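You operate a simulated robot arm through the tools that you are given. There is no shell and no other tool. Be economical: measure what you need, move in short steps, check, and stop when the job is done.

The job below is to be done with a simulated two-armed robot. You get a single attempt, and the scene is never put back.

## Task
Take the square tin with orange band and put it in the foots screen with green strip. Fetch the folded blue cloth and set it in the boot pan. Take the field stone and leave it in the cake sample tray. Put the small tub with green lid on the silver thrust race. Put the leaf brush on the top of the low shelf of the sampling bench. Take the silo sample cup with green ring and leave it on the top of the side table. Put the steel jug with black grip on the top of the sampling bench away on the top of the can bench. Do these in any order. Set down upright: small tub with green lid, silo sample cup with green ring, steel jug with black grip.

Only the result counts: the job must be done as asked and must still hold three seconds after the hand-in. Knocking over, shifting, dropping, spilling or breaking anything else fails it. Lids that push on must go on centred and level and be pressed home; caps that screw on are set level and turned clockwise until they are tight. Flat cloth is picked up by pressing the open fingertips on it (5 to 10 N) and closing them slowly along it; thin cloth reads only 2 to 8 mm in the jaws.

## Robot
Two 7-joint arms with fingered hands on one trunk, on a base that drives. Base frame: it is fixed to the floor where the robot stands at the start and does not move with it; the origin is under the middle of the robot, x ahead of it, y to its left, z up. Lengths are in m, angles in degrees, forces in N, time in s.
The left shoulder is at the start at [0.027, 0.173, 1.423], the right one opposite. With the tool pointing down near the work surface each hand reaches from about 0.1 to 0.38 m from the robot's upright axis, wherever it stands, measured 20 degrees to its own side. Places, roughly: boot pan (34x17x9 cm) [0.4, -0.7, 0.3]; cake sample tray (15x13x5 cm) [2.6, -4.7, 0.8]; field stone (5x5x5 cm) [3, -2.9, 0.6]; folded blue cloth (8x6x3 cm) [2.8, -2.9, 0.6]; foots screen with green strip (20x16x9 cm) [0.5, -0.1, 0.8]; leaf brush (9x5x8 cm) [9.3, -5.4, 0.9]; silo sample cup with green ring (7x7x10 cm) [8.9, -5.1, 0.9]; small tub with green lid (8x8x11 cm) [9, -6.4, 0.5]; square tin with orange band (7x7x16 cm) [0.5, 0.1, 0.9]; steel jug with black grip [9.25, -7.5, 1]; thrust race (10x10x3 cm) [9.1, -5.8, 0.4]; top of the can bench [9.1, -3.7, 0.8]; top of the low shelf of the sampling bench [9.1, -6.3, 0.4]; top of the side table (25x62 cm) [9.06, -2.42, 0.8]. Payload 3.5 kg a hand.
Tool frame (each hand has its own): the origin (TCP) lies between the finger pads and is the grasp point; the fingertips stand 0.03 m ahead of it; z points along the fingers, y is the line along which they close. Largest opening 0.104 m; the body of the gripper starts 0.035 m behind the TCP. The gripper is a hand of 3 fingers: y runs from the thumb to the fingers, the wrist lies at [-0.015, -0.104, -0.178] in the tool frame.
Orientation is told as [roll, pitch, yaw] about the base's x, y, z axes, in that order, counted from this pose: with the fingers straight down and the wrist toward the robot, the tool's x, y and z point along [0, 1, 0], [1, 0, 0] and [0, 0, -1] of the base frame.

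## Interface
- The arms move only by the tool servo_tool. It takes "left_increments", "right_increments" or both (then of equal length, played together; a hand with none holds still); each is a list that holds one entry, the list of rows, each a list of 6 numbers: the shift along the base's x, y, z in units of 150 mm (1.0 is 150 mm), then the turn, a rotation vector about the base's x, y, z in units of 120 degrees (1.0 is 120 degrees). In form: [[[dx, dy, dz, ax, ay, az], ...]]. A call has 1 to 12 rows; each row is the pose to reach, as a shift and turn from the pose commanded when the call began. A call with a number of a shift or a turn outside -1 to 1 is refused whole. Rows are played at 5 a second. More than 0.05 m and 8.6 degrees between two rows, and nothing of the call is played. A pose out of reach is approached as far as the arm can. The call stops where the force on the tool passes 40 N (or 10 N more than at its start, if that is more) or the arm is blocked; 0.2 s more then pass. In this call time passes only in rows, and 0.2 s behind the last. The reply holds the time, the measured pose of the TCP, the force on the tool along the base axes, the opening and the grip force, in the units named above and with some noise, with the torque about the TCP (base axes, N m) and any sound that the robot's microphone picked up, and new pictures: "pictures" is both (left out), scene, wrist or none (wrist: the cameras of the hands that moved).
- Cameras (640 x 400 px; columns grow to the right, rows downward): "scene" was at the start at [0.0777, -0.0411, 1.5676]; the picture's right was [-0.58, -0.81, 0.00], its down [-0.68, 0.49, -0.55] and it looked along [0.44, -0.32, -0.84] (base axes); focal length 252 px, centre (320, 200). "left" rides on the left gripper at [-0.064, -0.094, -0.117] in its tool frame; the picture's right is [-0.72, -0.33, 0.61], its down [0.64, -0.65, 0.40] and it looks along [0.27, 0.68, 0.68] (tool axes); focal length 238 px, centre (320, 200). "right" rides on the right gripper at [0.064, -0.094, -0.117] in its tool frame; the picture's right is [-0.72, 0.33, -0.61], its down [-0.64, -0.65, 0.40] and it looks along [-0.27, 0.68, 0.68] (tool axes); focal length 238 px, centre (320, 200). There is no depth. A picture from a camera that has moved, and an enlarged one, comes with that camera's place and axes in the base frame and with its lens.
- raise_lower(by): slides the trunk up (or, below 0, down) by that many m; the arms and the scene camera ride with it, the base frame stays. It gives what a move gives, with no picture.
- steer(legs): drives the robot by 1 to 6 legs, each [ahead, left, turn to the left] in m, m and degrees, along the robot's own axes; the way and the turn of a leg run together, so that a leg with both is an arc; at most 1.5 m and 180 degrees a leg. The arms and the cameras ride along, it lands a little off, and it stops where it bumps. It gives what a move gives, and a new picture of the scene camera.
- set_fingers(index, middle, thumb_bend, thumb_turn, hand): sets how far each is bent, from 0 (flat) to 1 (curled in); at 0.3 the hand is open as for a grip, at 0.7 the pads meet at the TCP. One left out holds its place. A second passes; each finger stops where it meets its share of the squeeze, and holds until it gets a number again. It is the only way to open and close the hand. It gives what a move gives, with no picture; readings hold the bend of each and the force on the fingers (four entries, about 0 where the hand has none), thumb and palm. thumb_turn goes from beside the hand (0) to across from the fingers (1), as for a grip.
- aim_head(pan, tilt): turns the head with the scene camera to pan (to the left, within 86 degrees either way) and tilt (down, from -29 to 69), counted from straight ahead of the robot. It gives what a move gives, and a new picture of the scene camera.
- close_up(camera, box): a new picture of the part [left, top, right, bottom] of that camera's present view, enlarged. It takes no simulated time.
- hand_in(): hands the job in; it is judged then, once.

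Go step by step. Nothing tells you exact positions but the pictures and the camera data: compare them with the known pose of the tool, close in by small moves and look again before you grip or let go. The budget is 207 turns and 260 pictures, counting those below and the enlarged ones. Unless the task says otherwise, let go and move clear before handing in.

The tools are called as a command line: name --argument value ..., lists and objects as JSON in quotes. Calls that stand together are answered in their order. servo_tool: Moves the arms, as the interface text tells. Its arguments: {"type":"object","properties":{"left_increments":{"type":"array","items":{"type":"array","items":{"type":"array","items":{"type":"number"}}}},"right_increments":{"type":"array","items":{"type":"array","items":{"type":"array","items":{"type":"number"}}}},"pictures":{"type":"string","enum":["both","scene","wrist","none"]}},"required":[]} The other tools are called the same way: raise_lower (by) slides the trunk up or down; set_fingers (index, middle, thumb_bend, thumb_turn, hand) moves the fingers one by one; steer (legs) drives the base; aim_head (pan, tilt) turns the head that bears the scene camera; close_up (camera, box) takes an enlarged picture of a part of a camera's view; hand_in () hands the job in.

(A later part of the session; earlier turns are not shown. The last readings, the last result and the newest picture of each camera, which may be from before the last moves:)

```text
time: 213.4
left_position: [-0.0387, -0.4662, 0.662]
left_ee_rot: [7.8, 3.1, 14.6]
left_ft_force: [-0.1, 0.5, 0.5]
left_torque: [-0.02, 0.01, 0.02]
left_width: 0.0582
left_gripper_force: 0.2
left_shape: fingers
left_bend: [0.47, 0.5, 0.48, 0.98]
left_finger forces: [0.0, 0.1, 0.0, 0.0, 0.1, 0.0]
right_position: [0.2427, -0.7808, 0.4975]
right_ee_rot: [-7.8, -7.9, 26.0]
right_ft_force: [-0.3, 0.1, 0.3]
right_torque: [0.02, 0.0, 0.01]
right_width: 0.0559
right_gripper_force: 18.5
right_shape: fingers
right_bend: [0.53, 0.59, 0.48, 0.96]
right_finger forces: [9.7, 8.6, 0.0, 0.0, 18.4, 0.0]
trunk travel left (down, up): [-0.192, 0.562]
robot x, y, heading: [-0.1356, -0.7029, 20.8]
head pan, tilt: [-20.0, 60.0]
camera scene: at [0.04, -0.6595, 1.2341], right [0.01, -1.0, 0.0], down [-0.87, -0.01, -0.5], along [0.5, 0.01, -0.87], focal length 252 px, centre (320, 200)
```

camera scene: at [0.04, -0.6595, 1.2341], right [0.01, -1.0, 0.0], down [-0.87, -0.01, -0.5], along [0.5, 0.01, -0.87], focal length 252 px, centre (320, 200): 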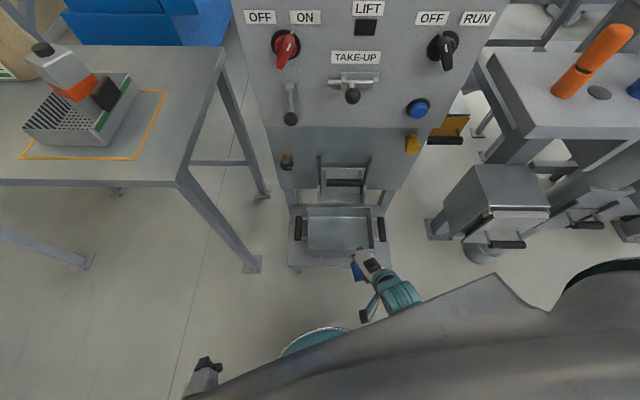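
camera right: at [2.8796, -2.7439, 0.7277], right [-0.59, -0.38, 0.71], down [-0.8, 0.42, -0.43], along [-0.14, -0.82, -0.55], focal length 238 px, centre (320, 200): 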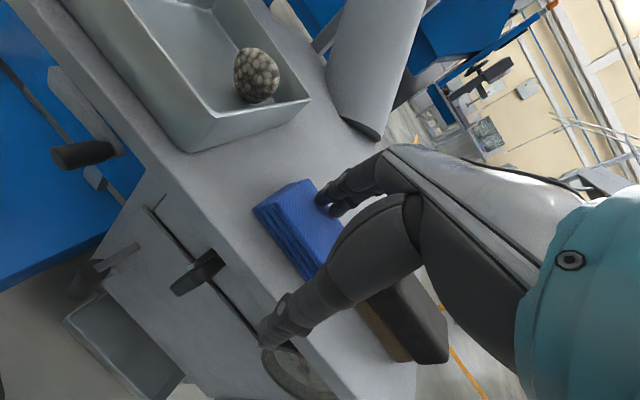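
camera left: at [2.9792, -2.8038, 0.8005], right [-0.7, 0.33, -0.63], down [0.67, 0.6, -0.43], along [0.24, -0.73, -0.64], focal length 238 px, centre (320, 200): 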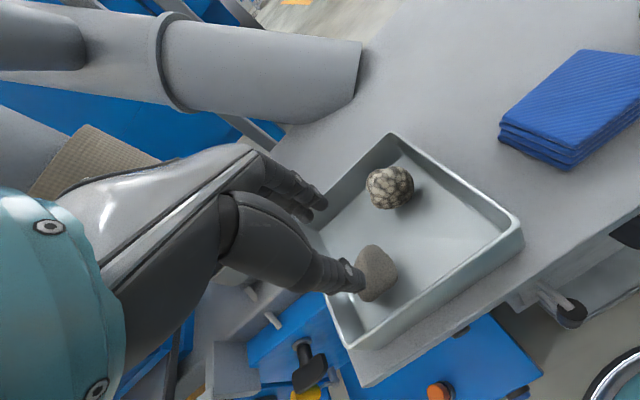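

steer --legs '[[0.186, -0.017, 0]]'

close_up --camera "right" --box '[0, 0, 640, 400]'

```text
time: 214.9
left_position: [0.138, -0.4179, 0.661]
left_ee_rot: [7.8, 3.4, 14.5]
left_ft_force: [-1.0, 0.2, 0.3]
left_torque: [-0.04, 0.01, -0.02]
left_width: 0.0586
left_gripper_force: 0.0
left_shape: fingers
left_bend: [0.47, 0.5, 0.48, 0.98]
left_finger forces: [0.0, 0.0, 0.0, 0.0, 0.0, 0.0]
right_position: [0.4222, -0.7317, 0.499]
right_ee_rot: [-7.8, -7.9, 26.1]
right_ft_force: [-0.7, -0.1, -0.6]
right_torque: [0.0, 0.0, 0.02]
right_width: 0.0561
right_gripper_force: 18.9
right_shape: fingers
right_bend: [0.53, 0.59, 0.48, 0.96]
right_finger forces: [9.8, 8.6, 0.1, 0.0, 18.5, 0.1]
trunk travel left (down, up): [-0.192, 0.562]
robot x, y, heading: [0.0391, -0.6511, 21.0]
head pan, tilt: [-20.0, 60.0]
camera scene: at [0.2184, -0.6098, 1.234], right [0.01, -1.0, 0.0], down [-0.87, -0.01, -0.5], along [0.5, 0.01, -0.87], focal length 252 px, centre (320, 200)
```

scene: 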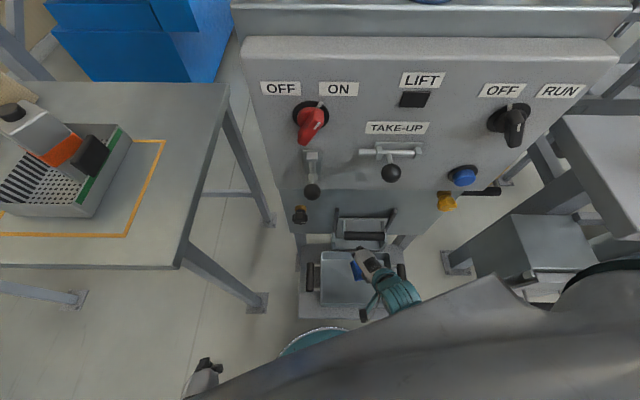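

```text
1.00 times, centred on (320, 200) of right (not enlarged: the box is as wide or as high as the picture)
camera zoom: at [0.2907, -0.7085, 0.5897], right [0.48, -0.47, 0.74], down [-0.24, -0.88, -0.4], along [0.84, 0.02, -0.54], focal length 238 px, centre (320, 200)
```

zoom: 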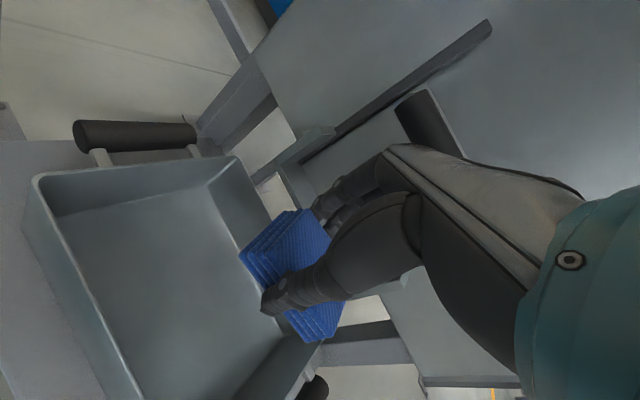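

The cloth is over the pan's centre. Lowering.

raise_lower --by -0.13

close_up --camera "right" --box '[0, 0, 640, 400]'

```text
time: 216.5
left_position: [0.1361, -0.4152, 0.5317]
left_ee_rot: [8.1, 3.4, 14.7]
left_ft_force: [0.1, -0.6, 0.4]
left_torque: [0.03, 0.0, 0.01]
left_width: 0.0586
left_gripper_force: 0.0
left_shape: fingers
left_bend: [0.47, 0.5, 0.48, 0.98]
left_finger forces: [0.0, 0.1, 0.1, 0.0, 0.0, 0.0]
right_position: [0.4197, -0.7368, 0.3676]
right_ee_rot: [-8.3, -7.7, 26.6]
right_ft_force: [-0.1, 1.1, -1.4]
right_torque: [0.04, 0.0, -0.04]
right_width: 0.0561
right_gripper_force: 18.4
right_shape: fingers
right_bend: [0.53, 0.59, 0.48, 0.96]
right_finger forces: [9.7, 8.8, 0.0, 0.0, 18.6, 0.1]
trunk travel left (down, up): [-0.062, 0.692]
robot x, y, heading: [0.0383, -0.6515, 20.8]
head pan, tilt: [-20.0, 60.0]
```

```text
1.00 times, centred on (320, 200) of right (not enlarged: the box is as wide or as high as the picture)
camera zoom: at [0.2892, -0.7131, 0.4589], right [0.48, -0.46, 0.75], down [-0.23, -0.89, -0.39], along [0.84, 0.02, -0.54], focal length 238 px, centre (320, 200)
```

zoom: 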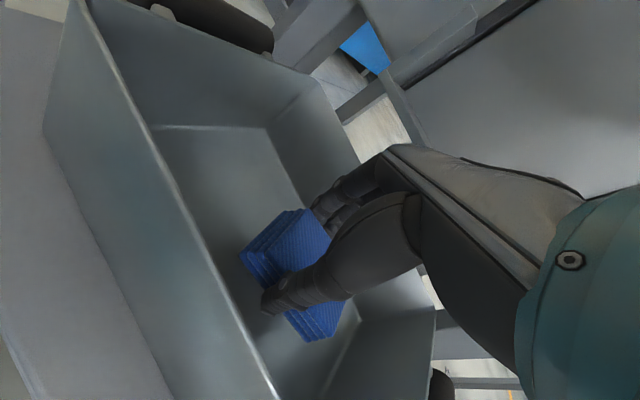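

raise_lower --by -0.045

set_fingers --hand "right" --index 0.35 --middle 0.4 --thumb_bend 0.35

raise_lower --by 0.18

close_up --camera "right" --box '[0, 0, 640, 400]'

```text
time: 217.1
left_position: [0.1342, -0.4163, 0.5013]
left_ee_rot: [7.9, 3.9, 14.5]
left_ft_force: [-0.3, 0.5, 0.5]
left_torque: [0.0, 0.03, -0.03]
left_width: 0.0586
left_gripper_force: 0.0
left_shape: fingers
left_bend: [0.47, 0.5, 0.48, 0.98]
left_finger forces: [0.1, 0.1, 0.0, 0.0, 0.0, 0.0]
right_position: [0.4234, -0.7361, 0.3422]
right_ee_rot: [-8.3, -8.8, 27.0]
right_ft_force: [-6.0, 2.0, 24.3]
right_torque: [-0.31, 0.93, -0.03]
right_width: 0.0576
right_gripper_force: 23.9
right_shape: fingers
right_bend: [0.56, 0.61, 0.48, 0.96]
right_finger forces: [8.5, 8.1, 0.0, 0.1, 33.1, 0.0]
trunk travel left (down, up): [-0.032, 0.722]
robot x, y, heading: [0.0405, -0.6524, 20.9]
head pan, tilt: [-20.0, 60.0]
stopped: the force on the tool passed its limit at 80 N (the readings are from after the stop); the commanded pose is now the measured one
```

```text
time: 218.1
left_position: [0.1352, -0.4155, 0.5009]
left_ee_rot: [8.0, 4.0, 14.6]
left_ft_force: [0.0, -0.9, 0.0]
left_torque: [0.05, -0.01, 0.02]
left_width: 0.0586
left_gripper_force: 0.0
left_shape: fingers
left_bend: [0.47, 0.5, 0.48, 0.98]
left_finger forces: [0.0, 0.0, 0.0, 0.0, 0.0, 0.0]
right_position: [0.4235, -0.7355, 0.3413]
right_ee_rot: [-8.3, -8.7, 26.7]
right_ft_force: [1.8, 7.2, 24.7]
right_torque: [-0.18, 1.14, -0.32]
right_width: 0.0873
right_gripper_force: 12.7
right_shape: fingers
right_bend: [0.35, 0.4, 0.38, 0.96]
right_finger forces: [0.0, 0.0, 0.0, 0.0, 25.1, 0.0]
trunk travel left (down, up): [-0.032, 0.722]
robot x, y, heading: [0.0413, -0.6518, 20.9]
head pan, tilt: [-20.0, 60.0]
```

```text
time: 220.1
left_position: [0.1304, -0.4124, 0.678]
left_ee_rot: [8.8, 4.6, 14.3]
left_ft_force: [0.8, -0.5, 0.0]
left_torque: [0.02, 0.0, -0.03]
left_width: 0.0583
left_gripper_force: 0.1
left_shape: fingers
left_bend: [0.47, 0.5, 0.48, 0.98]
left_finger forces: [0.0, 0.1, 0.1, 0.0, 0.0, 0.0]
right_position: [0.4227, -0.7359, 0.5203]
right_ee_rot: [-8.2, -8.4, 26.6]
right_ft_force: [-0.8, 0.5, -0.2]
right_torque: [-0.01, 0.0, 0.0]
right_width: 0.0904
right_gripper_force: 0.1
right_shape: fingers
right_bend: [0.35, 0.4, 0.35, 0.97]
right_finger forces: [0.0, 0.0, 0.0, 0.0, 0.1, 0.0]
trunk travel left (down, up): [-0.212, 0.542]
robot x, y, heading: [0.0411, -0.6511, 20.6]
head pan, tilt: [-20.0, 60.0]
```

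```text
1.00 times, centred on (320, 200) of right (not enlarged: the box is as wide or as high as the picture)
camera zoom: at [0.2903, -0.7127, 0.6106], right [0.48, -0.46, 0.75], down [-0.23, -0.89, -0.4], along [0.85, 0.02, -0.53], focal length 238 px, centre (320, 200)
```

zoom: 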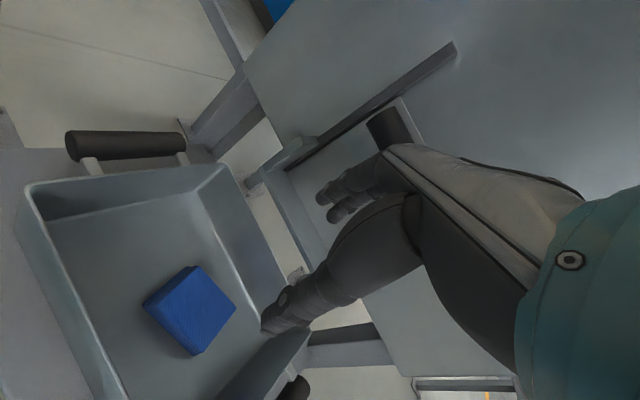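

The cloth lies in the pan. Raise, back out and head for the far benches, looking first from the gap near [2.1, −2.1].

raise_lower --by 0.4

steer --legs '[[-0.45, 0, 0], [0, 0, -110], [1.5, 0, 0], [0.65, 0, 0], [0, 1.5, 0], [0, 1.0, 0]]'

aim_head --pan 0 --tilt 15

steer --legs '[[-0.85, 0, 0], [0, 0, 85]]'

```text
time: 223.0
left_position: [0.1354, -0.4172, 1.021]
left_ee_rot: [7.8, 3.6, 14.5]
left_ft_force: [0.3, -0.1, -1.2]
left_torque: [-0.01, -0.02, -0.04]
left_width: 0.0583
left_gripper_force: 0.0
left_shape: fingers
left_bend: [0.47, 0.5, 0.48, 0.98]
left_finger forces: [0.1, 0.0, 0.1, 0.0, 0.1, 0.0]
right_position: [0.4122, -0.7468, 0.8517]
right_ee_rot: [-8.6, -6.3, 26.3]
right_ft_force: [-2.3, -11.4, -0.3]
right_torque: [0.62, -0.15, -0.25]
right_width: 0.0903
right_gripper_force: 5.5
right_shape: fingers
right_bend: [0.35, 0.4, 0.35, 0.97]
right_finger forces: [0.0, 10.5, 0.0, 0.1, 0.0, 0.0]
trunk travel left (down, up): [-0.551, 0.203]
robot x, y, heading: [0.0391, -0.6507, 20.6]
head pan, tilt: [-20.0, 60.0]
stopped: the force on the tool passed its limit at 44 N (the readings are from after the stop); the commanded pose is now the measured one
```

```text
time: 252.4
left_position: [2.3314, -3.067, 1.0203]
left_ee_rot: [7.8, 3.7, -94.7]
left_ft_force: [-1.2, -1.1, -0.4]
left_torque: [0.0, 0.0, 0.01]
left_width: 0.0585
left_gripper_force: 0.0
left_shape: fingers
left_bend: [0.47, 0.5, 0.48, 0.98]
left_finger forces: [0.1, 0.0, 0.1, 0.1, 0.1, 0.0]
right_position: [1.9323, -3.2205, 0.8511]
right_ee_rot: [-8.3, -6.5, -82.7]
right_ft_force: [-0.8, 0.0, 0.1]
right_torque: [-0.03, 0.0, 0.0]
right_width: 0.0905
right_gripper_force: 0.0
right_shape: fingers
right_bend: [0.35, 0.4, 0.35, 0.97]
right_finger forces: [0.1, 0.1, 0.0, 0.0, 0.1, 0.1]
trunk travel left (down, up): [-0.551, 0.203]
robot x, y, heading: [2.1408, -2.9023, -88.4]
head pan, tilt: [-20.0, 60.0]
camera scene: at [2.1232, -2.9777, 1.5978], right [-0.95, 0.32, 0.0], down [0.27, 0.82, -0.5], along [-0.16, -0.47, -0.87], focal length 252 px, centre (320, 200)
```

scene: 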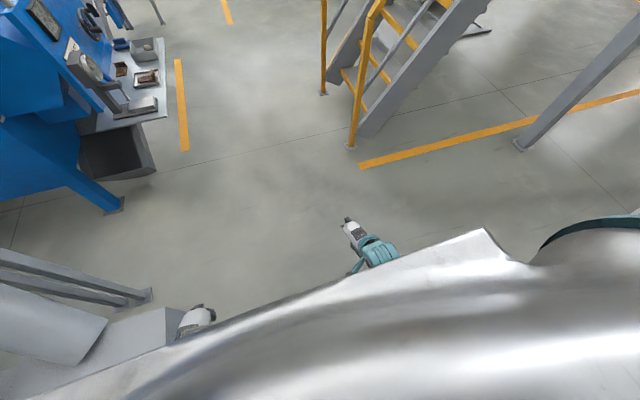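

```text
time: 253.5
left_position: [2.3317, -3.0678, 1.0209]
left_ee_rot: [7.8, 3.7, -94.7]
left_ft_force: [0.5, 0.3, -0.6]
left_torque: [-0.01, 0.0, 0.04]
left_width: 0.0584
left_gripper_force: 0.1
left_shape: fingers
left_bend: [0.47, 0.5, 0.48, 0.98]
left_finger forces: [0.1, 0.1, 0.0, 0.1, 0.0, 0.0]
right_position: [1.9323, -3.2194, 0.8514]
right_ee_rot: [-8.4, -6.5, -82.6]
right_ft_force: [-1.3, -0.6, 0.7]
right_torque: [0.01, 0.0, 0.03]
right_width: 0.0903
right_gripper_force: 0.1
right_shape: fingers
right_bend: [0.35, 0.4, 0.35, 0.97]
right_finger forces: [0.1, 0.0, 0.0, 0.1, 0.0, 0.0]
trunk travel left (down, up): [-0.551, 0.203]
robot x, y, heading: [2.1418, -2.8998, -88.5]
head pan, tilt: [0.0, 15.0]
camera scene: at [2.1466, -3.0079, 1.664], right [-1.0, -0.03, 0.0], down [-0.01, 0.26, -0.97], along [0.03, -0.97, -0.26], focal length 252 px, centre (320, 200)
```

scene: 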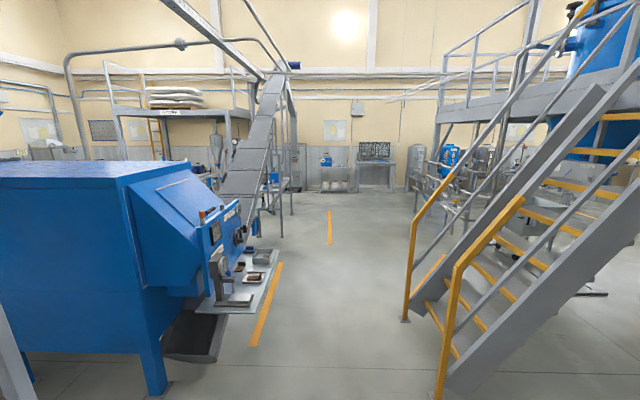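

```text
time: 261.6
left_position: [2.2998, -1.8821, 1.0204]
left_ee_rot: [7.9, 3.7, -9.3]
left_ft_force: [0.0, 0.7, -0.5]
left_torque: [-0.04, -0.02, 0.0]
left_width: 0.0587
left_gripper_force: 0.1
left_shape: fingers
left_bend: [0.47, 0.5, 0.48, 0.98]
left_finger forces: [0.0, 0.1, 0.1, 0.0, 0.0, 0.0]
right_position: [2.4213, -2.2917, 0.8522]
right_ee_rot: [-8.4, -6.6, 2.6]
right_ft_force: [-0.7, 0.4, -0.2]
right_torque: [0.02, -0.03, -0.01]
right_width: 0.0902
right_gripper_force: 0.0
right_shape: fingers
right_bend: [0.35, 0.4, 0.35, 0.97]
right_finger forces: [0.1, 0.0, 0.0, 0.0, 0.0, 0.0]
trunk travel left (down, up): [-0.551, 0.203]
robot x, y, heading: [2.1123, -2.0552, -3.2]
head pan, tilt: [0.0, 15.0]
camera scene: at [2.2276, -2.0638, 1.6641], right [-0.05, -1.0, 0.0], down [-0.26, 0.01, -0.97], along [0.96, -0.05, -0.26], focal length 252 px, centre (320, 200)
```

scene: 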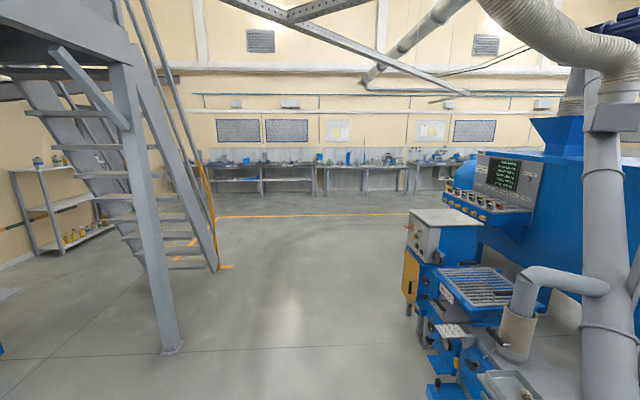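

A finger brushed the machine panel during that lift; I'll be more careful. The way east along y ≈ −2.05 is clear to the far benches.

steer --legs '[[1.5, 0.08, 3], [1.5, 0, 0], [1.5, 0, 0], [0.6, 0, 0], [0, 0, -45]]'

aim_head --pan 30 --tilt 15

```text
refused: leg 1 is longer than a leg can be; nothing moved
```

```text
time: 262.6
left_position: [2.3004, -1.8824, 1.0208]
left_ee_rot: [7.8, 3.7, -9.2]
left_ft_force: [0.0, -0.5, 0.5]
left_torque: [0.01, 0.04, -0.03]
left_width: 0.0582
left_gripper_force: 0.1
left_shape: fingers
left_bend: [0.47, 0.5, 0.48, 0.98]
left_finger forces: [0.0, 0.0, 0.0, 0.0, 0.0, 0.0]
right_position: [2.4203, -2.2917, 0.8495]
right_ee_rot: [-8.4, -6.5, 2.7]
right_ft_force: [-0.3, 0.2, 0.7]
right_torque: [-0.01, 0.02, 0.01]
right_width: 0.0903
right_gripper_force: 0.1
right_shape: fingers
right_bend: [0.35, 0.4, 0.35, 0.97]
right_finger forces: [0.1, 0.0, 0.0, 0.0, 0.0, 0.1]
trunk travel left (down, up): [-0.551, 0.203]
robot x, y, heading: [2.1172, -2.0589, -2.9]
head pan, tilt: [30.0, 15.0]
camera scene: at [2.2177, -2.0166, 1.6641], right [0.45, -0.89, 0.0], down [-0.23, -0.12, -0.97], along [0.86, 0.44, -0.26], focal length 252 px, centre (320, 200)
```

scene: 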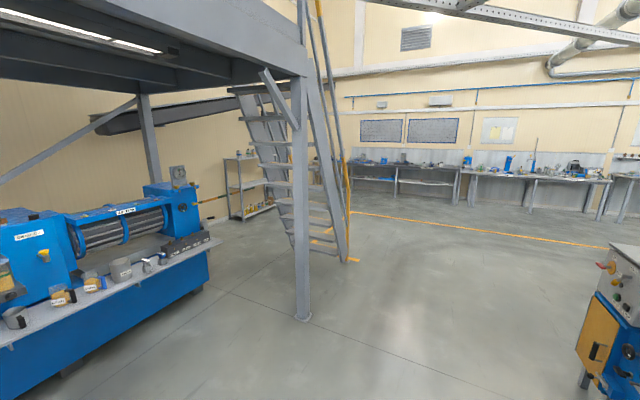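

steer --legs '[[1.45, 0.08, 3], [1.5, 0, 0], [1.5, 0, 0], [0.6, 0, 0], [0, 0, -40]]'

aim_head --pan 30 --tilt 20

```text
time: 288.7
left_position: [7.4261, -1.8791, 1.0208]
left_ee_rot: [7.9, 3.7, -44.4]
left_ft_force: [-0.2, -0.6, -0.6]
left_torque: [-0.05, 0.02, 0.02]
left_width: 0.0582
left_gripper_force: 0.1
left_shape: fingers
left_bend: [0.47, 0.5, 0.48, 0.98]
left_finger forces: [0.0, 0.0, 0.0, 0.1, 0.1, 0.1]
right_position: [7.2896, -2.2841, 0.8506]
right_ee_rot: [-8.5, -6.5, -32.3]
right_ft_force: [-0.8, 0.2, 1.5]
right_torque: [-0.03, 0.03, 0.0]
right_width: 0.0902
right_gripper_force: 0.1
right_shape: fingers
right_bend: [0.35, 0.4, 0.35, 0.97]
right_finger forces: [0.0, 0.0, 0.0, 0.0, 0.0, 0.0]
trunk travel left (down, up): [-0.551, 0.203]
robot x, y, heading: [7.1758, -1.9168, -38.1]
head pan, tilt: [30.0, 15.0]
camera scene: at [7.2816, -1.9409, 1.6641], right [-0.14, -0.99, 0.0], down [-0.26, 0.04, -0.97], along [0.96, -0.14, -0.26], focal length 252 px, centre (320, 200)
```

scene: 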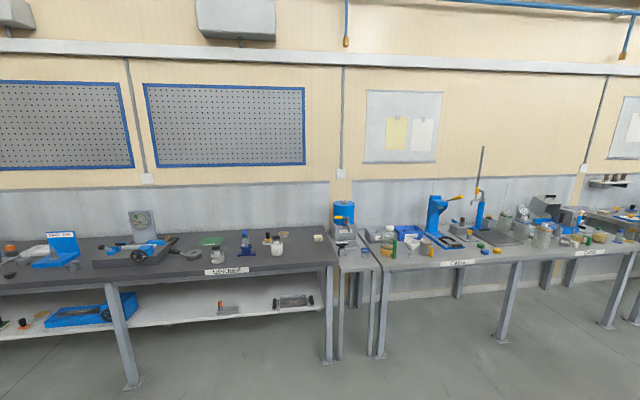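

```text
time: 289.4
left_position: [7.4261, -1.8804, 1.0213]
left_ee_rot: [7.8, 3.7, -44.3]
left_ft_force: [0.3, -0.9, 0.2]
left_torque: [0.0, -0.02, -0.01]
left_width: 0.0586
left_gripper_force: 0.1
left_shape: fingers
left_bend: [0.47, 0.5, 0.48, 0.98]
left_finger forces: [0.1, 0.1, 0.0, 0.1, 0.0, 0.1]
right_position: [7.2891, -2.2834, 0.8516]
right_ee_rot: [-8.5, -6.4, -32.3]
right_ft_force: [-0.3, -0.5, -0.3]
right_torque: [0.03, 0.03, 0.02]
right_width: 0.0903
right_gripper_force: 0.0
right_shape: fingers
right_bend: [0.35, 0.4, 0.35, 0.97]
right_finger forces: [0.0, 0.1, 0.0, 0.0, 0.0, 0.1]
trunk travel left (down, up): [-0.551, 0.203]
robot x, y, heading: [7.1773, -1.9151, -38.0]
head pan, tilt: [30.0, 20.0]
camera scene: at [7.2814, -1.9409, 1.656], right [-0.14, -0.99, 0.0], down [-0.34, 0.05, -0.94], along [0.93, -0.13, -0.34], focal length 252 px, centre (320, 200)
```

scene: 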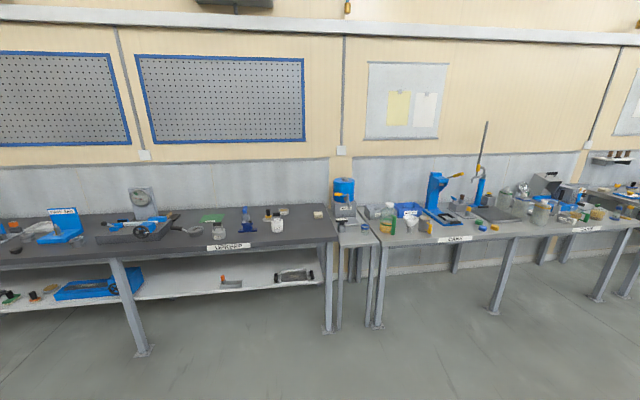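

The far benches: dark workbench, narrow side table, can bench, then the sampling bench further right. I'll drive along them.

steer --legs '[[0, 0, -52], [0, 0.45, 0], [1.5, 0, 0], [1.5, 0, 0], [0.3, 0, 0], [0, 0, 70]]'

aim_head --pan -5 --tilt 25

```text
time: 313.0
left_position: [7.8954, -5.0771, 1.0206]
left_ee_rot: [7.8, 3.7, -26.0]
left_ft_force: [-0.4, -0.3, 0.5]
left_torque: [0.02, 0.0, -0.04]
left_width: 0.0583
left_gripper_force: 0.2
left_shape: fingers
left_bend: [0.47, 0.5, 0.48, 0.98]
left_finger forces: [0.0, 0.0, 0.1, 0.0, 0.0, 0.0]
right_position: [7.8949, -5.5043, 0.8513]
right_ee_rot: [-8.3, -6.5, -14.1]
right_ft_force: [0.0, 1.0, -0.5]
right_torque: [-0.02, 0.03, 0.02]
right_width: 0.0902
right_gripper_force: 0.1
right_shape: fingers
right_bend: [0.35, 0.4, 0.35, 0.97]
right_finger forces: [0.0, 0.0, 0.0, 0.0, 0.0, 0.0]
trunk travel left (down, up): [-0.551, 0.203]
robot x, y, heading: [7.6719, -5.1919, -20.1]
head pan, tilt: [30.0, 20.0]
camera scene: at [7.7789, -5.1818, 1.656], right [0.18, -0.98, 0.0], down [-0.34, -0.06, -0.94], along [0.92, 0.17, -0.34], focal length 252 px, centre (320, 200)
```

scene: 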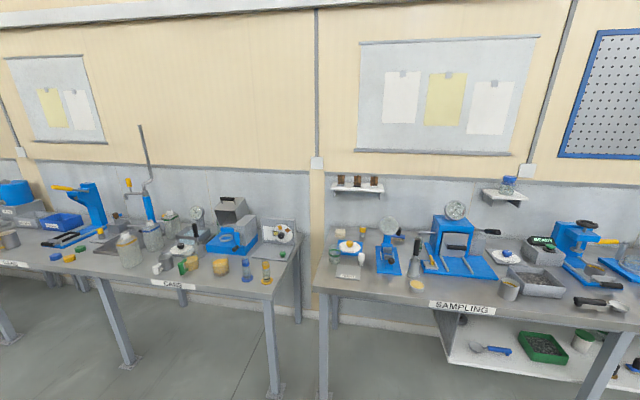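

```text
time: 314.1
left_position: [7.8967, -5.0783, 1.021]
left_ee_rot: [7.8, 3.7, -26.0]
left_ft_force: [-0.4, -0.3, 0.5]
left_torque: [-0.02, 0.0, -0.01]
left_width: 0.0584
left_gripper_force: 0.0
left_shape: fingers
left_bend: [0.47, 0.5, 0.48, 0.98]
left_finger forces: [0.2, 0.0, 0.1, 0.0, 0.0, 0.0]
right_position: [7.8936, -5.5036, 0.8504]
right_ee_rot: [-8.4, -6.5, -14.1]
right_ft_force: [-0.5, -0.1, 0.1]
right_torque: [-0.02, -0.01, 0.01]
right_width: 0.0901
right_gripper_force: 0.1
right_shape: fingers
right_bend: [0.35, 0.4, 0.35, 0.97]
right_finger forces: [0.0, 0.1, 0.0, 0.0, 0.0, 0.0]
trunk travel left (down, up): [-0.551, 0.203]
robot x, y, heading: [7.6729, -5.1919, -19.7]
head pan, tilt: [-5.0, 25.0]
camera scene: at [7.771, -5.2368, 1.6479], right [-0.42, -0.91, 0.0], down [-0.38, 0.18, -0.91], along [0.82, -0.38, -0.42], focal length 252 px, centre (320, 200)
```

scene: 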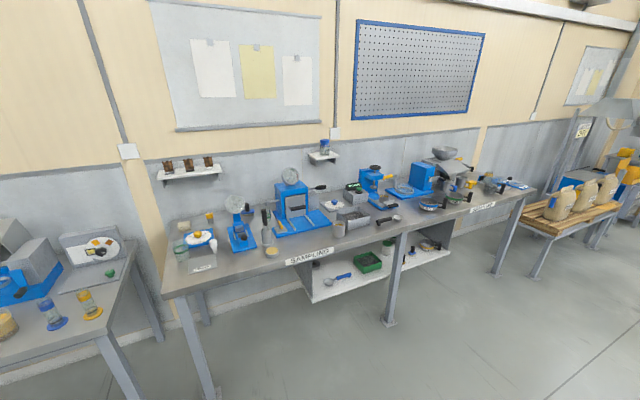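

close_up --camera "scene" --box '[160, 160, 360, 290]'

close_up --camera "scene" --box '[310, 150, 550, 300]'

```text
3.08 times, centred on (260, 225) of scene
camera zoom: at [7.771, -5.2368, 1.6479], right [-0.42, -0.91, 0.0], down [-0.38, 0.18, -0.91], along [0.82, -0.38, -0.42], focal length 776 px, centre (505, 123)
```

zoom: 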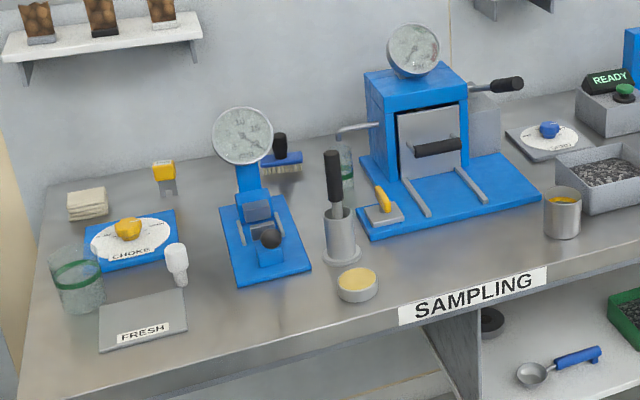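

```text
2.67 times, centred on (430, 225) of scene
camera zoom: at [7.771, -5.2368, 1.6479], right [-0.42, -0.91, 0.0], down [-0.38, 0.18, -0.91], along [0.82, -0.38, -0.42], focal length 673 px, centre (27, 133)
```

zoom: 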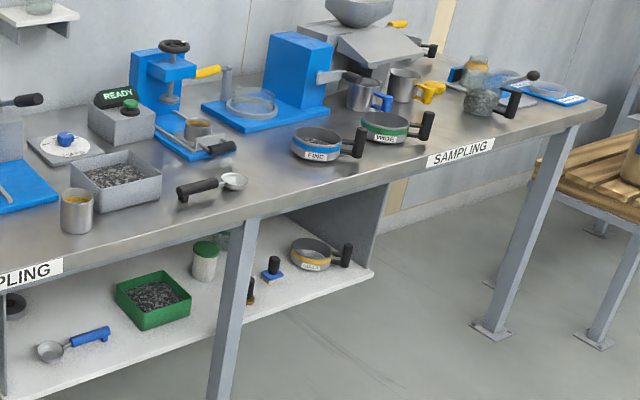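

I've identified the items: the green-ringed glass cup at the left end, the blue brush behind the gauge, and the green-lidded tub on the low shelf. I'll drive in closer facing the bench.

raise_lower --by 0.2

steer --legs '[[0, 0, 20], [0.5, -0.23, 0]]'

aim_head --pan 0 --tilt 35

```text
time: 316.2
left_position: [7.8962, -5.0776, 1.221]
left_ee_rot: [7.7, 3.7, -26.1]
left_ft_force: [-0.5, 0.2, 0.3]
left_torque: [0.0, 0.0, -0.01]
left_width: 0.0584
left_gripper_force: 0.1
left_shape: fingers
left_bend: [0.47, 0.5, 0.48, 0.98]
left_finger forces: [0.0, 0.0, 0.0, 0.0, 0.0, 0.1]
right_position: [7.8944, -5.5053, 1.0513]
right_ee_rot: [-8.4, -6.5, -13.9]
right_ft_force: [-0.7, -0.7, 0.3]
right_torque: [0.03, -0.02, 0.01]
right_width: 0.0902
right_gripper_force: 0.0
right_shape: fingers
right_bend: [0.35, 0.4, 0.35, 0.97]
right_finger forces: [0.1, 0.0, 0.0, 0.0, 0.0, 0.0]
trunk travel left (down, up): [-0.751, 0.003]
robot x, y, heading: [7.6703, -5.1933, -19.8]
head pan, tilt: [-5.0, 25.0]
```

```text
time: 320.4
left_position: [8.3371, -5.2394, 1.2209]
left_ee_rot: [7.9, 3.7, -6.7]
left_ft_force: [0.9, -0.3, -0.8]
left_torque: [0.0, -0.05, -0.02]
left_width: 0.0583
left_gripper_force: 0.0
left_shape: fingers
left_bend: [0.47, 0.5, 0.48, 0.98]
left_finger forces: [0.0, 0.0, 0.0, 0.1, 0.0, 0.1]
right_position: [8.4766, -5.6415, 1.0524]
right_ee_rot: [-8.4, -6.5, 5.5]
right_ft_force: [-1.1, 0.7, 0.3]
right_torque: [0.0, -0.01, 0.0]
right_width: 0.09
right_gripper_force: 0.1
right_shape: fingers
right_bend: [0.35, 0.4, 0.35, 0.97]
right_finger forces: [0.0, 0.1, 0.1, 0.1, 0.1, 0.0]
trunk travel left (down, up): [-0.751, 0.003]
robot x, y, heading: [8.163, -5.4199, -0.5]
head pan, tilt: [-5.0, 25.0]
camera scene: at [8.266, -5.4316, 1.848], right [-0.09, -1.0, 0.0], down [-0.42, 0.04, -0.91], along [0.9, -0.09, -0.42], focal length 252 px, centre (320, 200)
```

scene: 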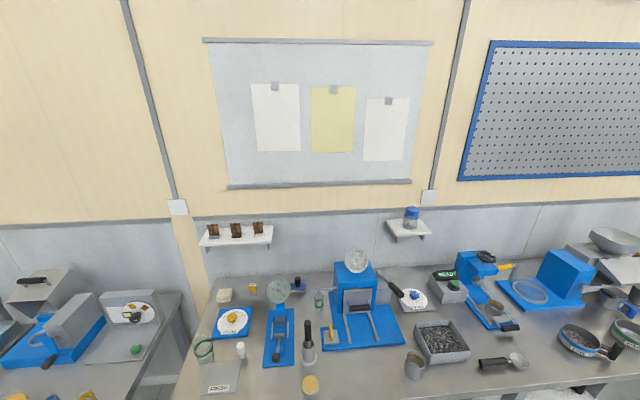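

```text
time: 321.1
left_position: [8.3391, -5.2412, 1.2205]
left_ee_rot: [7.9, 3.7, -6.7]
left_ft_force: [0.0, -0.3, -0.2]
left_torque: [0.01, 0.0, 0.01]
left_width: 0.0585
left_gripper_force: 0.0
left_shape: fingers
left_bend: [0.47, 0.5, 0.48, 0.98]
left_finger forces: [0.0, 0.0, 0.1, 0.1, 0.0, 0.0]
right_position: [8.4779, -5.6434, 1.0512]
right_ee_rot: [-8.4, -6.5, 5.4]
right_ft_force: [0.8, 1.0, 0.4]
right_torque: [0.02, 0.01, 0.02]
right_width: 0.0903
right_gripper_force: 0.1
right_shape: fingers
right_bend: [0.35, 0.4, 0.35, 0.97]
right_finger forces: [0.1, 0.1, 0.1, 0.0, 0.1, 0.1]
trunk travel left (down, up): [-0.751, 0.003]
robot x, y, heading: [8.1658, -5.4211, -0.4]
head pan, tilt: [0.0, 35.0]
camera scene: at [8.2636, -5.4243, 1.8322], right [-0.01, -1.0, 0.0], down [-0.57, 0.0, -0.82], along [0.82, -0.01, -0.57], focal length 252 px, centre (320, 200)
```

scene: 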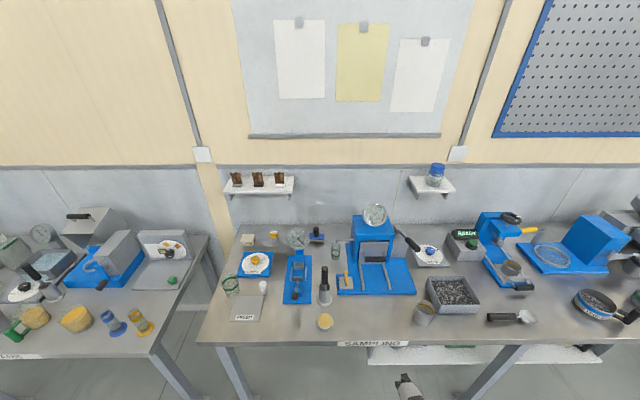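

close_up --camera "scene" --box '[215, 190, 435, 340]'

close_up --camera "scene" --box '[270, 215, 350, 275]'

```text
2.67 times, centred on (325, 265) of scene
camera zoom: at [8.2636, -5.4243, 1.8322], right [-0.01, -1.0, 0.0], down [-0.57, 0.0, -0.82], along [0.82, -0.01, -0.57], focal length 673 px, centre (307, 27)
```

zoom: 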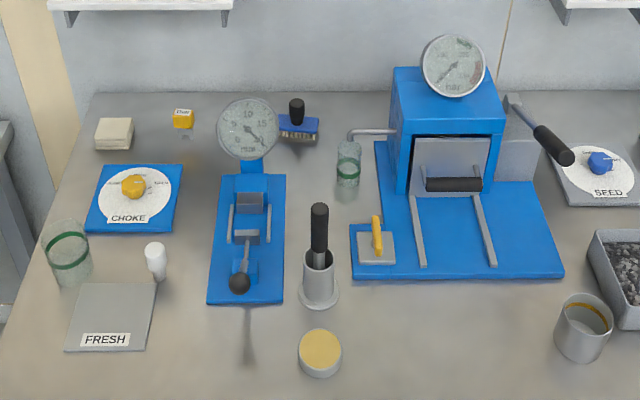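

```text
6.67 times, centred on (310, 245) of scene
camera zoom: at [8.2636, -5.4243, 1.8322], right [-0.01, -1.0, 0.0], down [-0.57, 0.0, -0.82], along [0.82, -0.01, -0.57], focal length 1682 px, centre (387, -100)
```

zoom: 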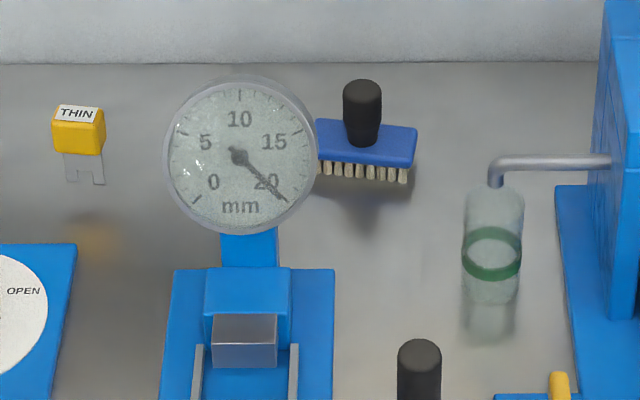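

The brush stands at about [9.305, −5.417] with its knob up to z ≈ 0.92, in a 12 cm gap between the dial and a glass. I'll try the right hand from above with the trunk high: first raise the hand, then move in.

servo_tool --right_increments '[[[0.1, 0.05, 0.3, 0.02, -0.03, 0], [0.2, 0.1, 0.6, 0.04, -0.06, 0], [0.3, 0.15, 0.9, 0.06, -0.09, 0]]]' --pictures "none"

steer --legs '[[0, 0.15, 0], [0.3, 0, 0]]'

```text
time: 321.9
left_position: [8.3375, -5.2387, 1.2206]
left_ee_rot: [7.8, 3.9, -6.6]
left_ft_force: [0.5, 0.1, -0.1]
left_torque: [0.0, 0.01, 0.01]
left_width: 0.0585
left_gripper_force: 0.0
left_shape: fingers
left_bend: [0.47, 0.5, 0.48, 0.98]
left_finger forces: [0.0, 0.1, 0.1, 0.0, 0.0, 0.1]
right_position: [8.525, -5.6212, 1.186]
right_ee_rot: [-2.0, -18.0, 4.0]
right_ft_force: [0.0, -0.6, 0.5]
right_torque: [0.01, 0.01, 0.03]
right_width: 0.0904
right_gripper_force: 0.1
right_shape: fingers
right_bend: [0.35, 0.4, 0.35, 0.97]
right_finger forces: [0.0, 0.0, 0.0, 0.0, 0.0, 0.0]
trunk travel left (down, up): [-0.751, 0.003]
robot x, y, heading: [8.1594, -5.4225, -0.5]
head pan, tilt: [0.0, 35.0]
```

```text
time: 324.9
left_position: [8.6287, -5.0913, 1.2207]
left_ee_rot: [7.8, 3.7, -6.4]
left_ft_force: [-1.0, -0.2, -0.5]
left_torque: [0.02, 0.02, -0.03]
left_width: 0.0585
left_gripper_force: 0.1
left_shape: fingers
left_bend: [0.47, 0.5, 0.48, 0.98]
left_finger forces: [0.1, 0.1, 0.1, 0.0, 0.1, 0.0]
right_position: [8.816, -5.4716, 1.1866]
right_ee_rot: [-1.9, -17.9, 4.4]
right_ft_force: [0.2, 0.1, 0.7]
right_torque: [-0.05, 0.04, 0.01]
right_width: 0.0905
right_gripper_force: 0.1
right_shape: fingers
right_bend: [0.35, 0.4, 0.35, 0.97]
right_finger forces: [0.0, 0.1, 0.1, 0.1, 0.0, 0.0]
trunk travel left (down, up): [-0.751, 0.003]
robot x, y, heading: [8.4531, -5.277, -0.2]
head pan, tilt: [0.0, 35.0]
camera scene: at [8.5536, -5.276, 1.8322], right [0.0, -1.0, 0.0], down [-0.57, 0.0, -0.82], along [0.82, 0.0, -0.57], focal length 252 px, centre (320, 200)
```

scene: 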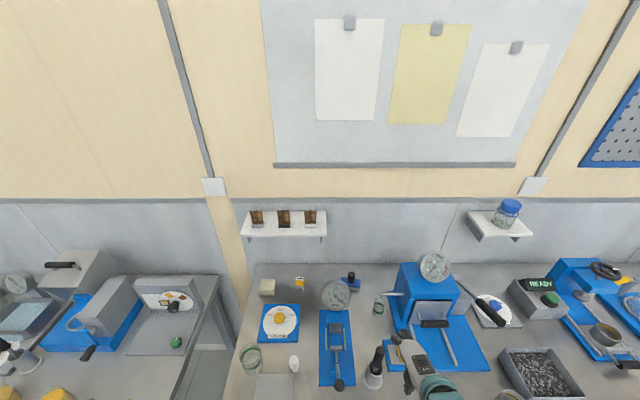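

Reach test: extend the right hand forward over the pestle at z ≈ 1.2.

servo_tool --right_increments '[[[0.25, 0.05, 0.1, 0, -0.03, 0], [0.5, 0.1, 0.15, 0, -0.06, 0], [0.75, 0.15, 0.2, 0.0, -0.09, 0], [1.0, 0.2, 0.2, 0.0, -0.1, 0]]]' --pictures "scene"

```text
time: 325.9
left_position: [8.6296, -5.0905, 1.2193]
left_ee_rot: [7.8, 3.8, -6.4]
left_ft_force: [-0.2, -0.2, -0.2]
left_torque: [-0.01, 0.02, -0.01]
left_width: 0.0584
left_gripper_force: 0.1
left_shape: fingers
left_bend: [0.47, 0.5, 0.48, 0.98]
left_finger forces: [0.1, 0.0, 0.0, 0.0, 0.1, 0.0]
right_position: [8.9675, -5.4406, 1.2154]
right_ee_rot: [-3.2, -29.7, 5.0]
right_ft_force: [-0.2, 0.5, 0.1]
right_torque: [0.01, 0.01, 0.02]
right_width: 0.0903
right_gripper_force: 0.1
right_shape: fingers
right_bend: [0.35, 0.4, 0.35, 0.97]
right_finger forces: [0.1, 0.0, 0.0, 0.0, 0.1, 0.0]
trunk travel left (down, up): [-0.751, 0.003]
robot x, y, heading: [8.4601, -5.2795, -0.2]
head pan, tilt: [0.0, 35.0]
camera scene: at [8.5563, -5.2755, 1.8321], right [0.0, -1.0, 0.0], down [-0.57, 0.0, -0.82], along [0.82, 0.0, -0.57], focal length 252 px, centre (320, 200)
```

scene: 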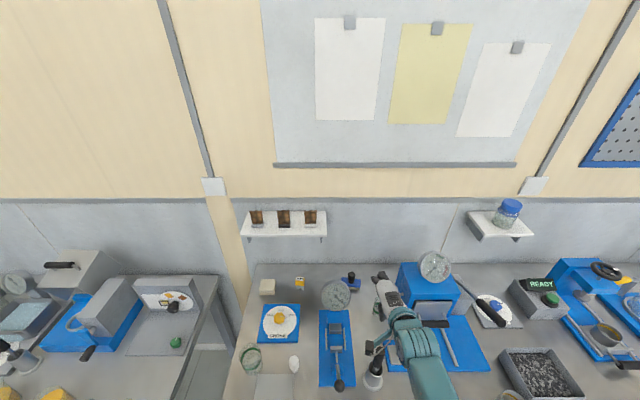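

Good, tilting extends the reach. Continue forward.

servo_tool --right_increments '[[[0.25, 0.05, 0.0, 0, -0.02, 0], [0.5, 0.1, 0.0, 0, -0.04, 0], [0.75, 0.14, 0.0, 0.0, -0.06, 0], [1.0, 0.16, 0.0, 0.0, -0.08, 0]]]' --pictures "wrist"

```text
time: 326.9
left_position: [8.6299, -5.0908, 1.221]
left_ee_rot: [7.7, 4.0, -6.4]
left_ft_force: [-0.7, 0.6, -0.1]
left_torque: [0.01, -0.01, -0.02]
left_width: 0.0586
left_gripper_force: 0.1
left_shape: fingers
left_bend: [0.47, 0.5, 0.48, 0.98]
left_finger forces: [0.0, 0.1, 0.1, 0.1, 0.0, 0.1]
right_position: [9.1183, -5.4118, 1.2239]
right_ee_rot: [-4.0, -39.5, 5.4]
right_ft_force: [0.7, 0.0, -0.1]
right_torque: [-0.02, -0.03, 0.02]
right_width: 0.0907
right_gripper_force: 0.1
right_shape: fingers
right_bend: [0.35, 0.4, 0.35, 0.97]
right_finger forces: [0.0, 0.1, 0.0, 0.0, 0.1, 0.0]
right hand out of reach, approached as far as the arm can: row 4
trunk travel left (down, up): [-0.751, 0.003]
robot x, y, heading: [8.4508, -5.2759, -0.0]
head pan, tilt: [0.0, 35.0]
camera right: at [8.9689, -5.354, 1.2509], right [-0.1, -0.69, 0.72], down [-0.21, -0.69, -0.69], along [0.97, -0.23, -0.07], focal length 238 px, centre (320, 200)
```

right: 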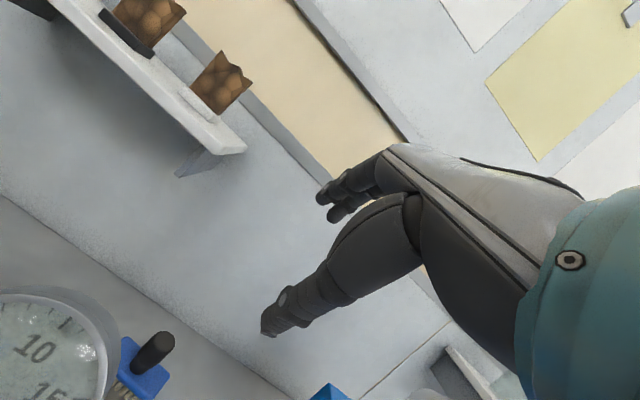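

The arm reaches much farther when tilted. For the brush I'll come in from the right front: back off, turn 15° left, lower the trunk and raise/extend the right hand outside the bench first.

steer --legs '[[-0.35, 0, 0], [0, -0.12, 15]]'

raise_lower --by -0.2

servo_tool --right_increments '[[[0.1, -0.1, 0.2, 0, 0.0, 0], [0.2, -0.25, 0.4, 0, 0.0, 0], [0.35, -0.4, 0.6, 0.0, 0.0, 0], [0.5, -0.5, 0.7, 0.0, 0.0, 0]]]' --pictures "none"

```text
time: 330.0
left_position: [8.2473, -5.1664, 1.2201]
left_ee_rot: [7.7, 3.8, 8.7]
left_ft_force: [0.3, -1.2, 0.2]
left_torque: [-0.02, 0.01, -0.02]
left_width: 0.0584
left_gripper_force: 0.0
left_shape: fingers
left_bend: [0.47, 0.5, 0.48, 0.98]
left_finger forces: [0.0, 0.1, 0.0, 0.1, 0.1, 0.1]
right_position: [8.8017, -5.3514, 1.2263]
right_ee_rot: [-4.2, -39.4, 20.5]
right_ft_force: [-0.8, 1.1, -0.9]
right_torque: [-0.02, -0.02, 0.0]
right_width: 0.0906
right_gripper_force: 0.1
right_shape: fingers
right_bend: [0.35, 0.4, 0.35, 0.97]
right_finger forces: [0.0, 0.1, 0.1, 0.1, 0.0, 0.0]
trunk travel left (down, up): [-0.751, 0.003]
robot x, y, heading: [8.1295, -5.392, 15.0]
head pan, tilt: [0.0, 35.0]
camera scene: at [8.2238, -5.3641, 1.8322], right [0.26, -0.97, 0.0], down [-0.55, -0.15, -0.82], along [0.79, 0.21, -0.57], focal length 252 px, centre (320, 200)
```

scene: 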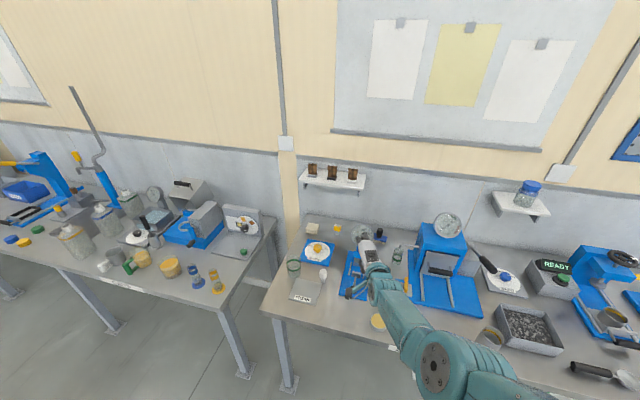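

```text
time: 332.2
left_position: [8.2479, -5.1685, 1.0193]
left_ee_rot: [7.9, 3.6, 8.8]
left_ft_force: [-0.7, -0.8, -0.4]
left_torque: [-0.01, 0.01, 0.03]
left_width: 0.0582
left_gripper_force: 0.0
left_shape: fingers
left_bend: [0.47, 0.5, 0.48, 0.98]
left_finger forces: [0.0, 0.1, 0.0, 0.0, 0.1, 0.1]
right_position: [8.8011, -5.3526, 1.0273]
right_ee_rot: [-4.0, -39.4, 20.5]
right_ft_force: [1.1, 0.2, -0.4]
right_torque: [-0.03, 0.05, -0.01]
right_width: 0.0909
right_gripper_force: 0.1
right_shape: fingers
right_bend: [0.35, 0.4, 0.35, 0.97]
right_finger forces: [0.0, 0.0, 0.1, 0.1, 0.1, 0.0]
trunk travel left (down, up): [-0.551, 0.203]
robot x, y, heading: [8.1256, -5.3883, 14.7]
head pan, tilt: [0.0, 35.0]
```

```text
time: 333.2
left_position: [8.2466, -5.1679, 1.0206]
left_ee_rot: [7.8, 3.7, 8.7]
left_ft_force: [-0.1, 0.0, -0.4]
left_torque: [-0.01, 0.0, 0.01]
left_width: 0.0583
left_gripper_force: 0.0
left_shape: fingers
left_bend: [0.47, 0.5, 0.48, 0.98]
left_finger forces: [0.0, 0.0, 0.1, 0.0, 0.0, 0.0]
right_position: [8.8766, -5.4261, 1.1305]
right_ee_rot: [-4.0, -39.3, 20.3]
right_ft_force: [-0.3, 0.7, 0.0]
right_torque: [0.03, -0.01, 0.01]
right_width: 0.0907
right_gripper_force: 0.2
right_shape: fingers
right_bend: [0.35, 0.4, 0.35, 0.97]
right_finger forces: [0.1, 0.1, 0.0, 0.0, 0.0, 0.0]
trunk travel left (down, up): [-0.551, 0.203]
robot x, y, heading: [8.1305, -5.3921, 14.9]
head pan, tilt: [0.0, 35.0]
```

Reduce the tilt to about 25° so the forearm stays high, and narrow the finger opening for the knob.

servo_tool --right_increments '[[[0.02, 0.02, 0.03, -0.02, 0.055, 0], [0.03, 0.03, 0.05, -0.04, 0.11, 0]]]' --pictures "none"

set_fingers --hand "right" --index 0.42 --middle 0.42 --thumb_bend 0.42

steer --legs '[[0.3, -0.08, 0]]'

close_up --camera "right" --box '[0, 0, 640, 400]'

```text
time: 333.8
left_position: [8.2465, -5.1676, 1.0203]
left_ee_rot: [7.8, 3.7, 8.7]
left_ft_force: [-0.7, 0.2, 0.4]
left_torque: [-0.02, -0.02, -0.02]
left_width: 0.0583
left_gripper_force: 0.0
left_shape: fingers
left_bend: [0.47, 0.5, 0.48, 0.98]
left_finger forces: [0.0, 0.1, 0.0, 0.0, 0.0, 0.0]
right_position: [8.8795, -5.4223, 1.1377]
right_ee_rot: [-3.9, -25.2, 20.2]
right_ft_force: [-0.8, 0.9, 0.7]
right_torque: [-0.03, 0.0, 0.0]
right_width: 0.0902
right_gripper_force: 0.1
right_shape: fingers
right_bend: [0.35, 0.4, 0.35, 0.97]
right_finger forces: [0.1, 0.1, 0.1, 0.1, 0.1, 0.1]
trunk travel left (down, up): [-0.551, 0.203]
robot x, y, heading: [8.1259, -5.3922, 14.9]
head pan, tilt: [0.0, 35.0]
```

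```text
time: 334.8
left_position: [8.2468, -5.1674, 1.0206]
left_ee_rot: [7.9, 3.8, 8.8]
left_ft_force: [-0.4, 0.2, 0.8]
left_torque: [0.0, 0.01, -0.03]
left_width: 0.0587
left_gripper_force: 0.0
left_shape: fingers
left_bend: [0.47, 0.5, 0.48, 0.98]
left_finger forces: [0.1, 0.0, 0.0, 0.0, 0.1, 0.1]
right_position: [8.8799, -5.423, 1.1389]
right_ee_rot: [-3.9, -25.3, 20.2]
right_ft_force: [-0.4, -0.1, 0.7]
right_torque: [-0.04, 0.01, 0.01]
right_width: 0.0735
right_gripper_force: 0.2
right_shape: fingers
right_bend: [0.42, 0.42, 0.42, 0.97]
right_finger forces: [0.1, 0.0, 0.0, 0.0, 0.0, 0.1]
trunk travel left (down, up): [-0.551, 0.203]
robot x, y, heading: [8.1298, -5.3925, 14.7]
head pan, tilt: [0.0, 35.0]
```

```text
time: 336.9
left_position: [8.5594, -5.1693, 1.0202]
left_ee_rot: [7.8, 3.8, 8.6]
left_ft_force: [0.5, 0.6, -0.5]
left_torque: [0.0, -0.01, 0.0]
left_width: 0.0582
left_gripper_force: 0.0
left_shape: fingers
left_bend: [0.47, 0.5, 0.48, 0.98]
left_finger forces: [0.1, 0.1, 0.0, 0.0, 0.0, 0.1]
right_position: [9.1922, -5.4247, 1.1389]
right_ee_rot: [-3.8, -25.3, 20.2]
right_ft_force: [-0.2, 0.0, -0.2]
right_torque: [0.04, 0.0, 0.02]
right_width: 0.0735
right_gripper_force: 0.0
right_shape: fingers
right_bend: [0.42, 0.42, 0.42, 0.97]
right_finger forces: [0.0, 0.1, 0.1, 0.0, 0.0, 0.0]
trunk travel left (down, up): [-0.551, 0.203]
robot x, y, heading: [8.4393, -5.3897, 14.5]
head pan, tilt: [0.0, 35.0]
camera scene: at [8.5418, -5.3654, 1.6321], right [0.26, -0.97, 0.0], down [-0.55, -0.15, -0.82], along [0.79, 0.21, -0.57], focal length 252 px, centre (320, 200)
```

scene: 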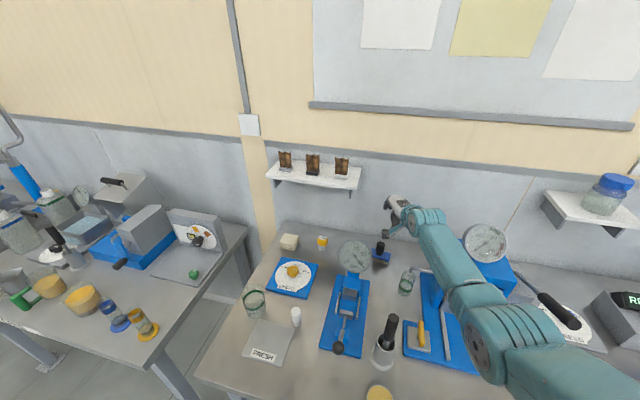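

```text
1.00 times, centred on (320, 200) of right (not enlarged: the box is as wide or as high as the picture)
camera zoom: at [9.0437, -5.4033, 1.1981], right [0.25, -0.63, 0.74], down [-0.18, -0.78, -0.6], along [0.95, 0.02, -0.3], focal length 238 px, centre (320, 200)
```

zoom: 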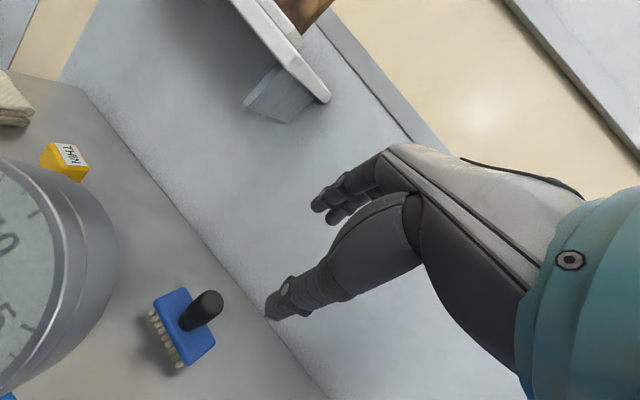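

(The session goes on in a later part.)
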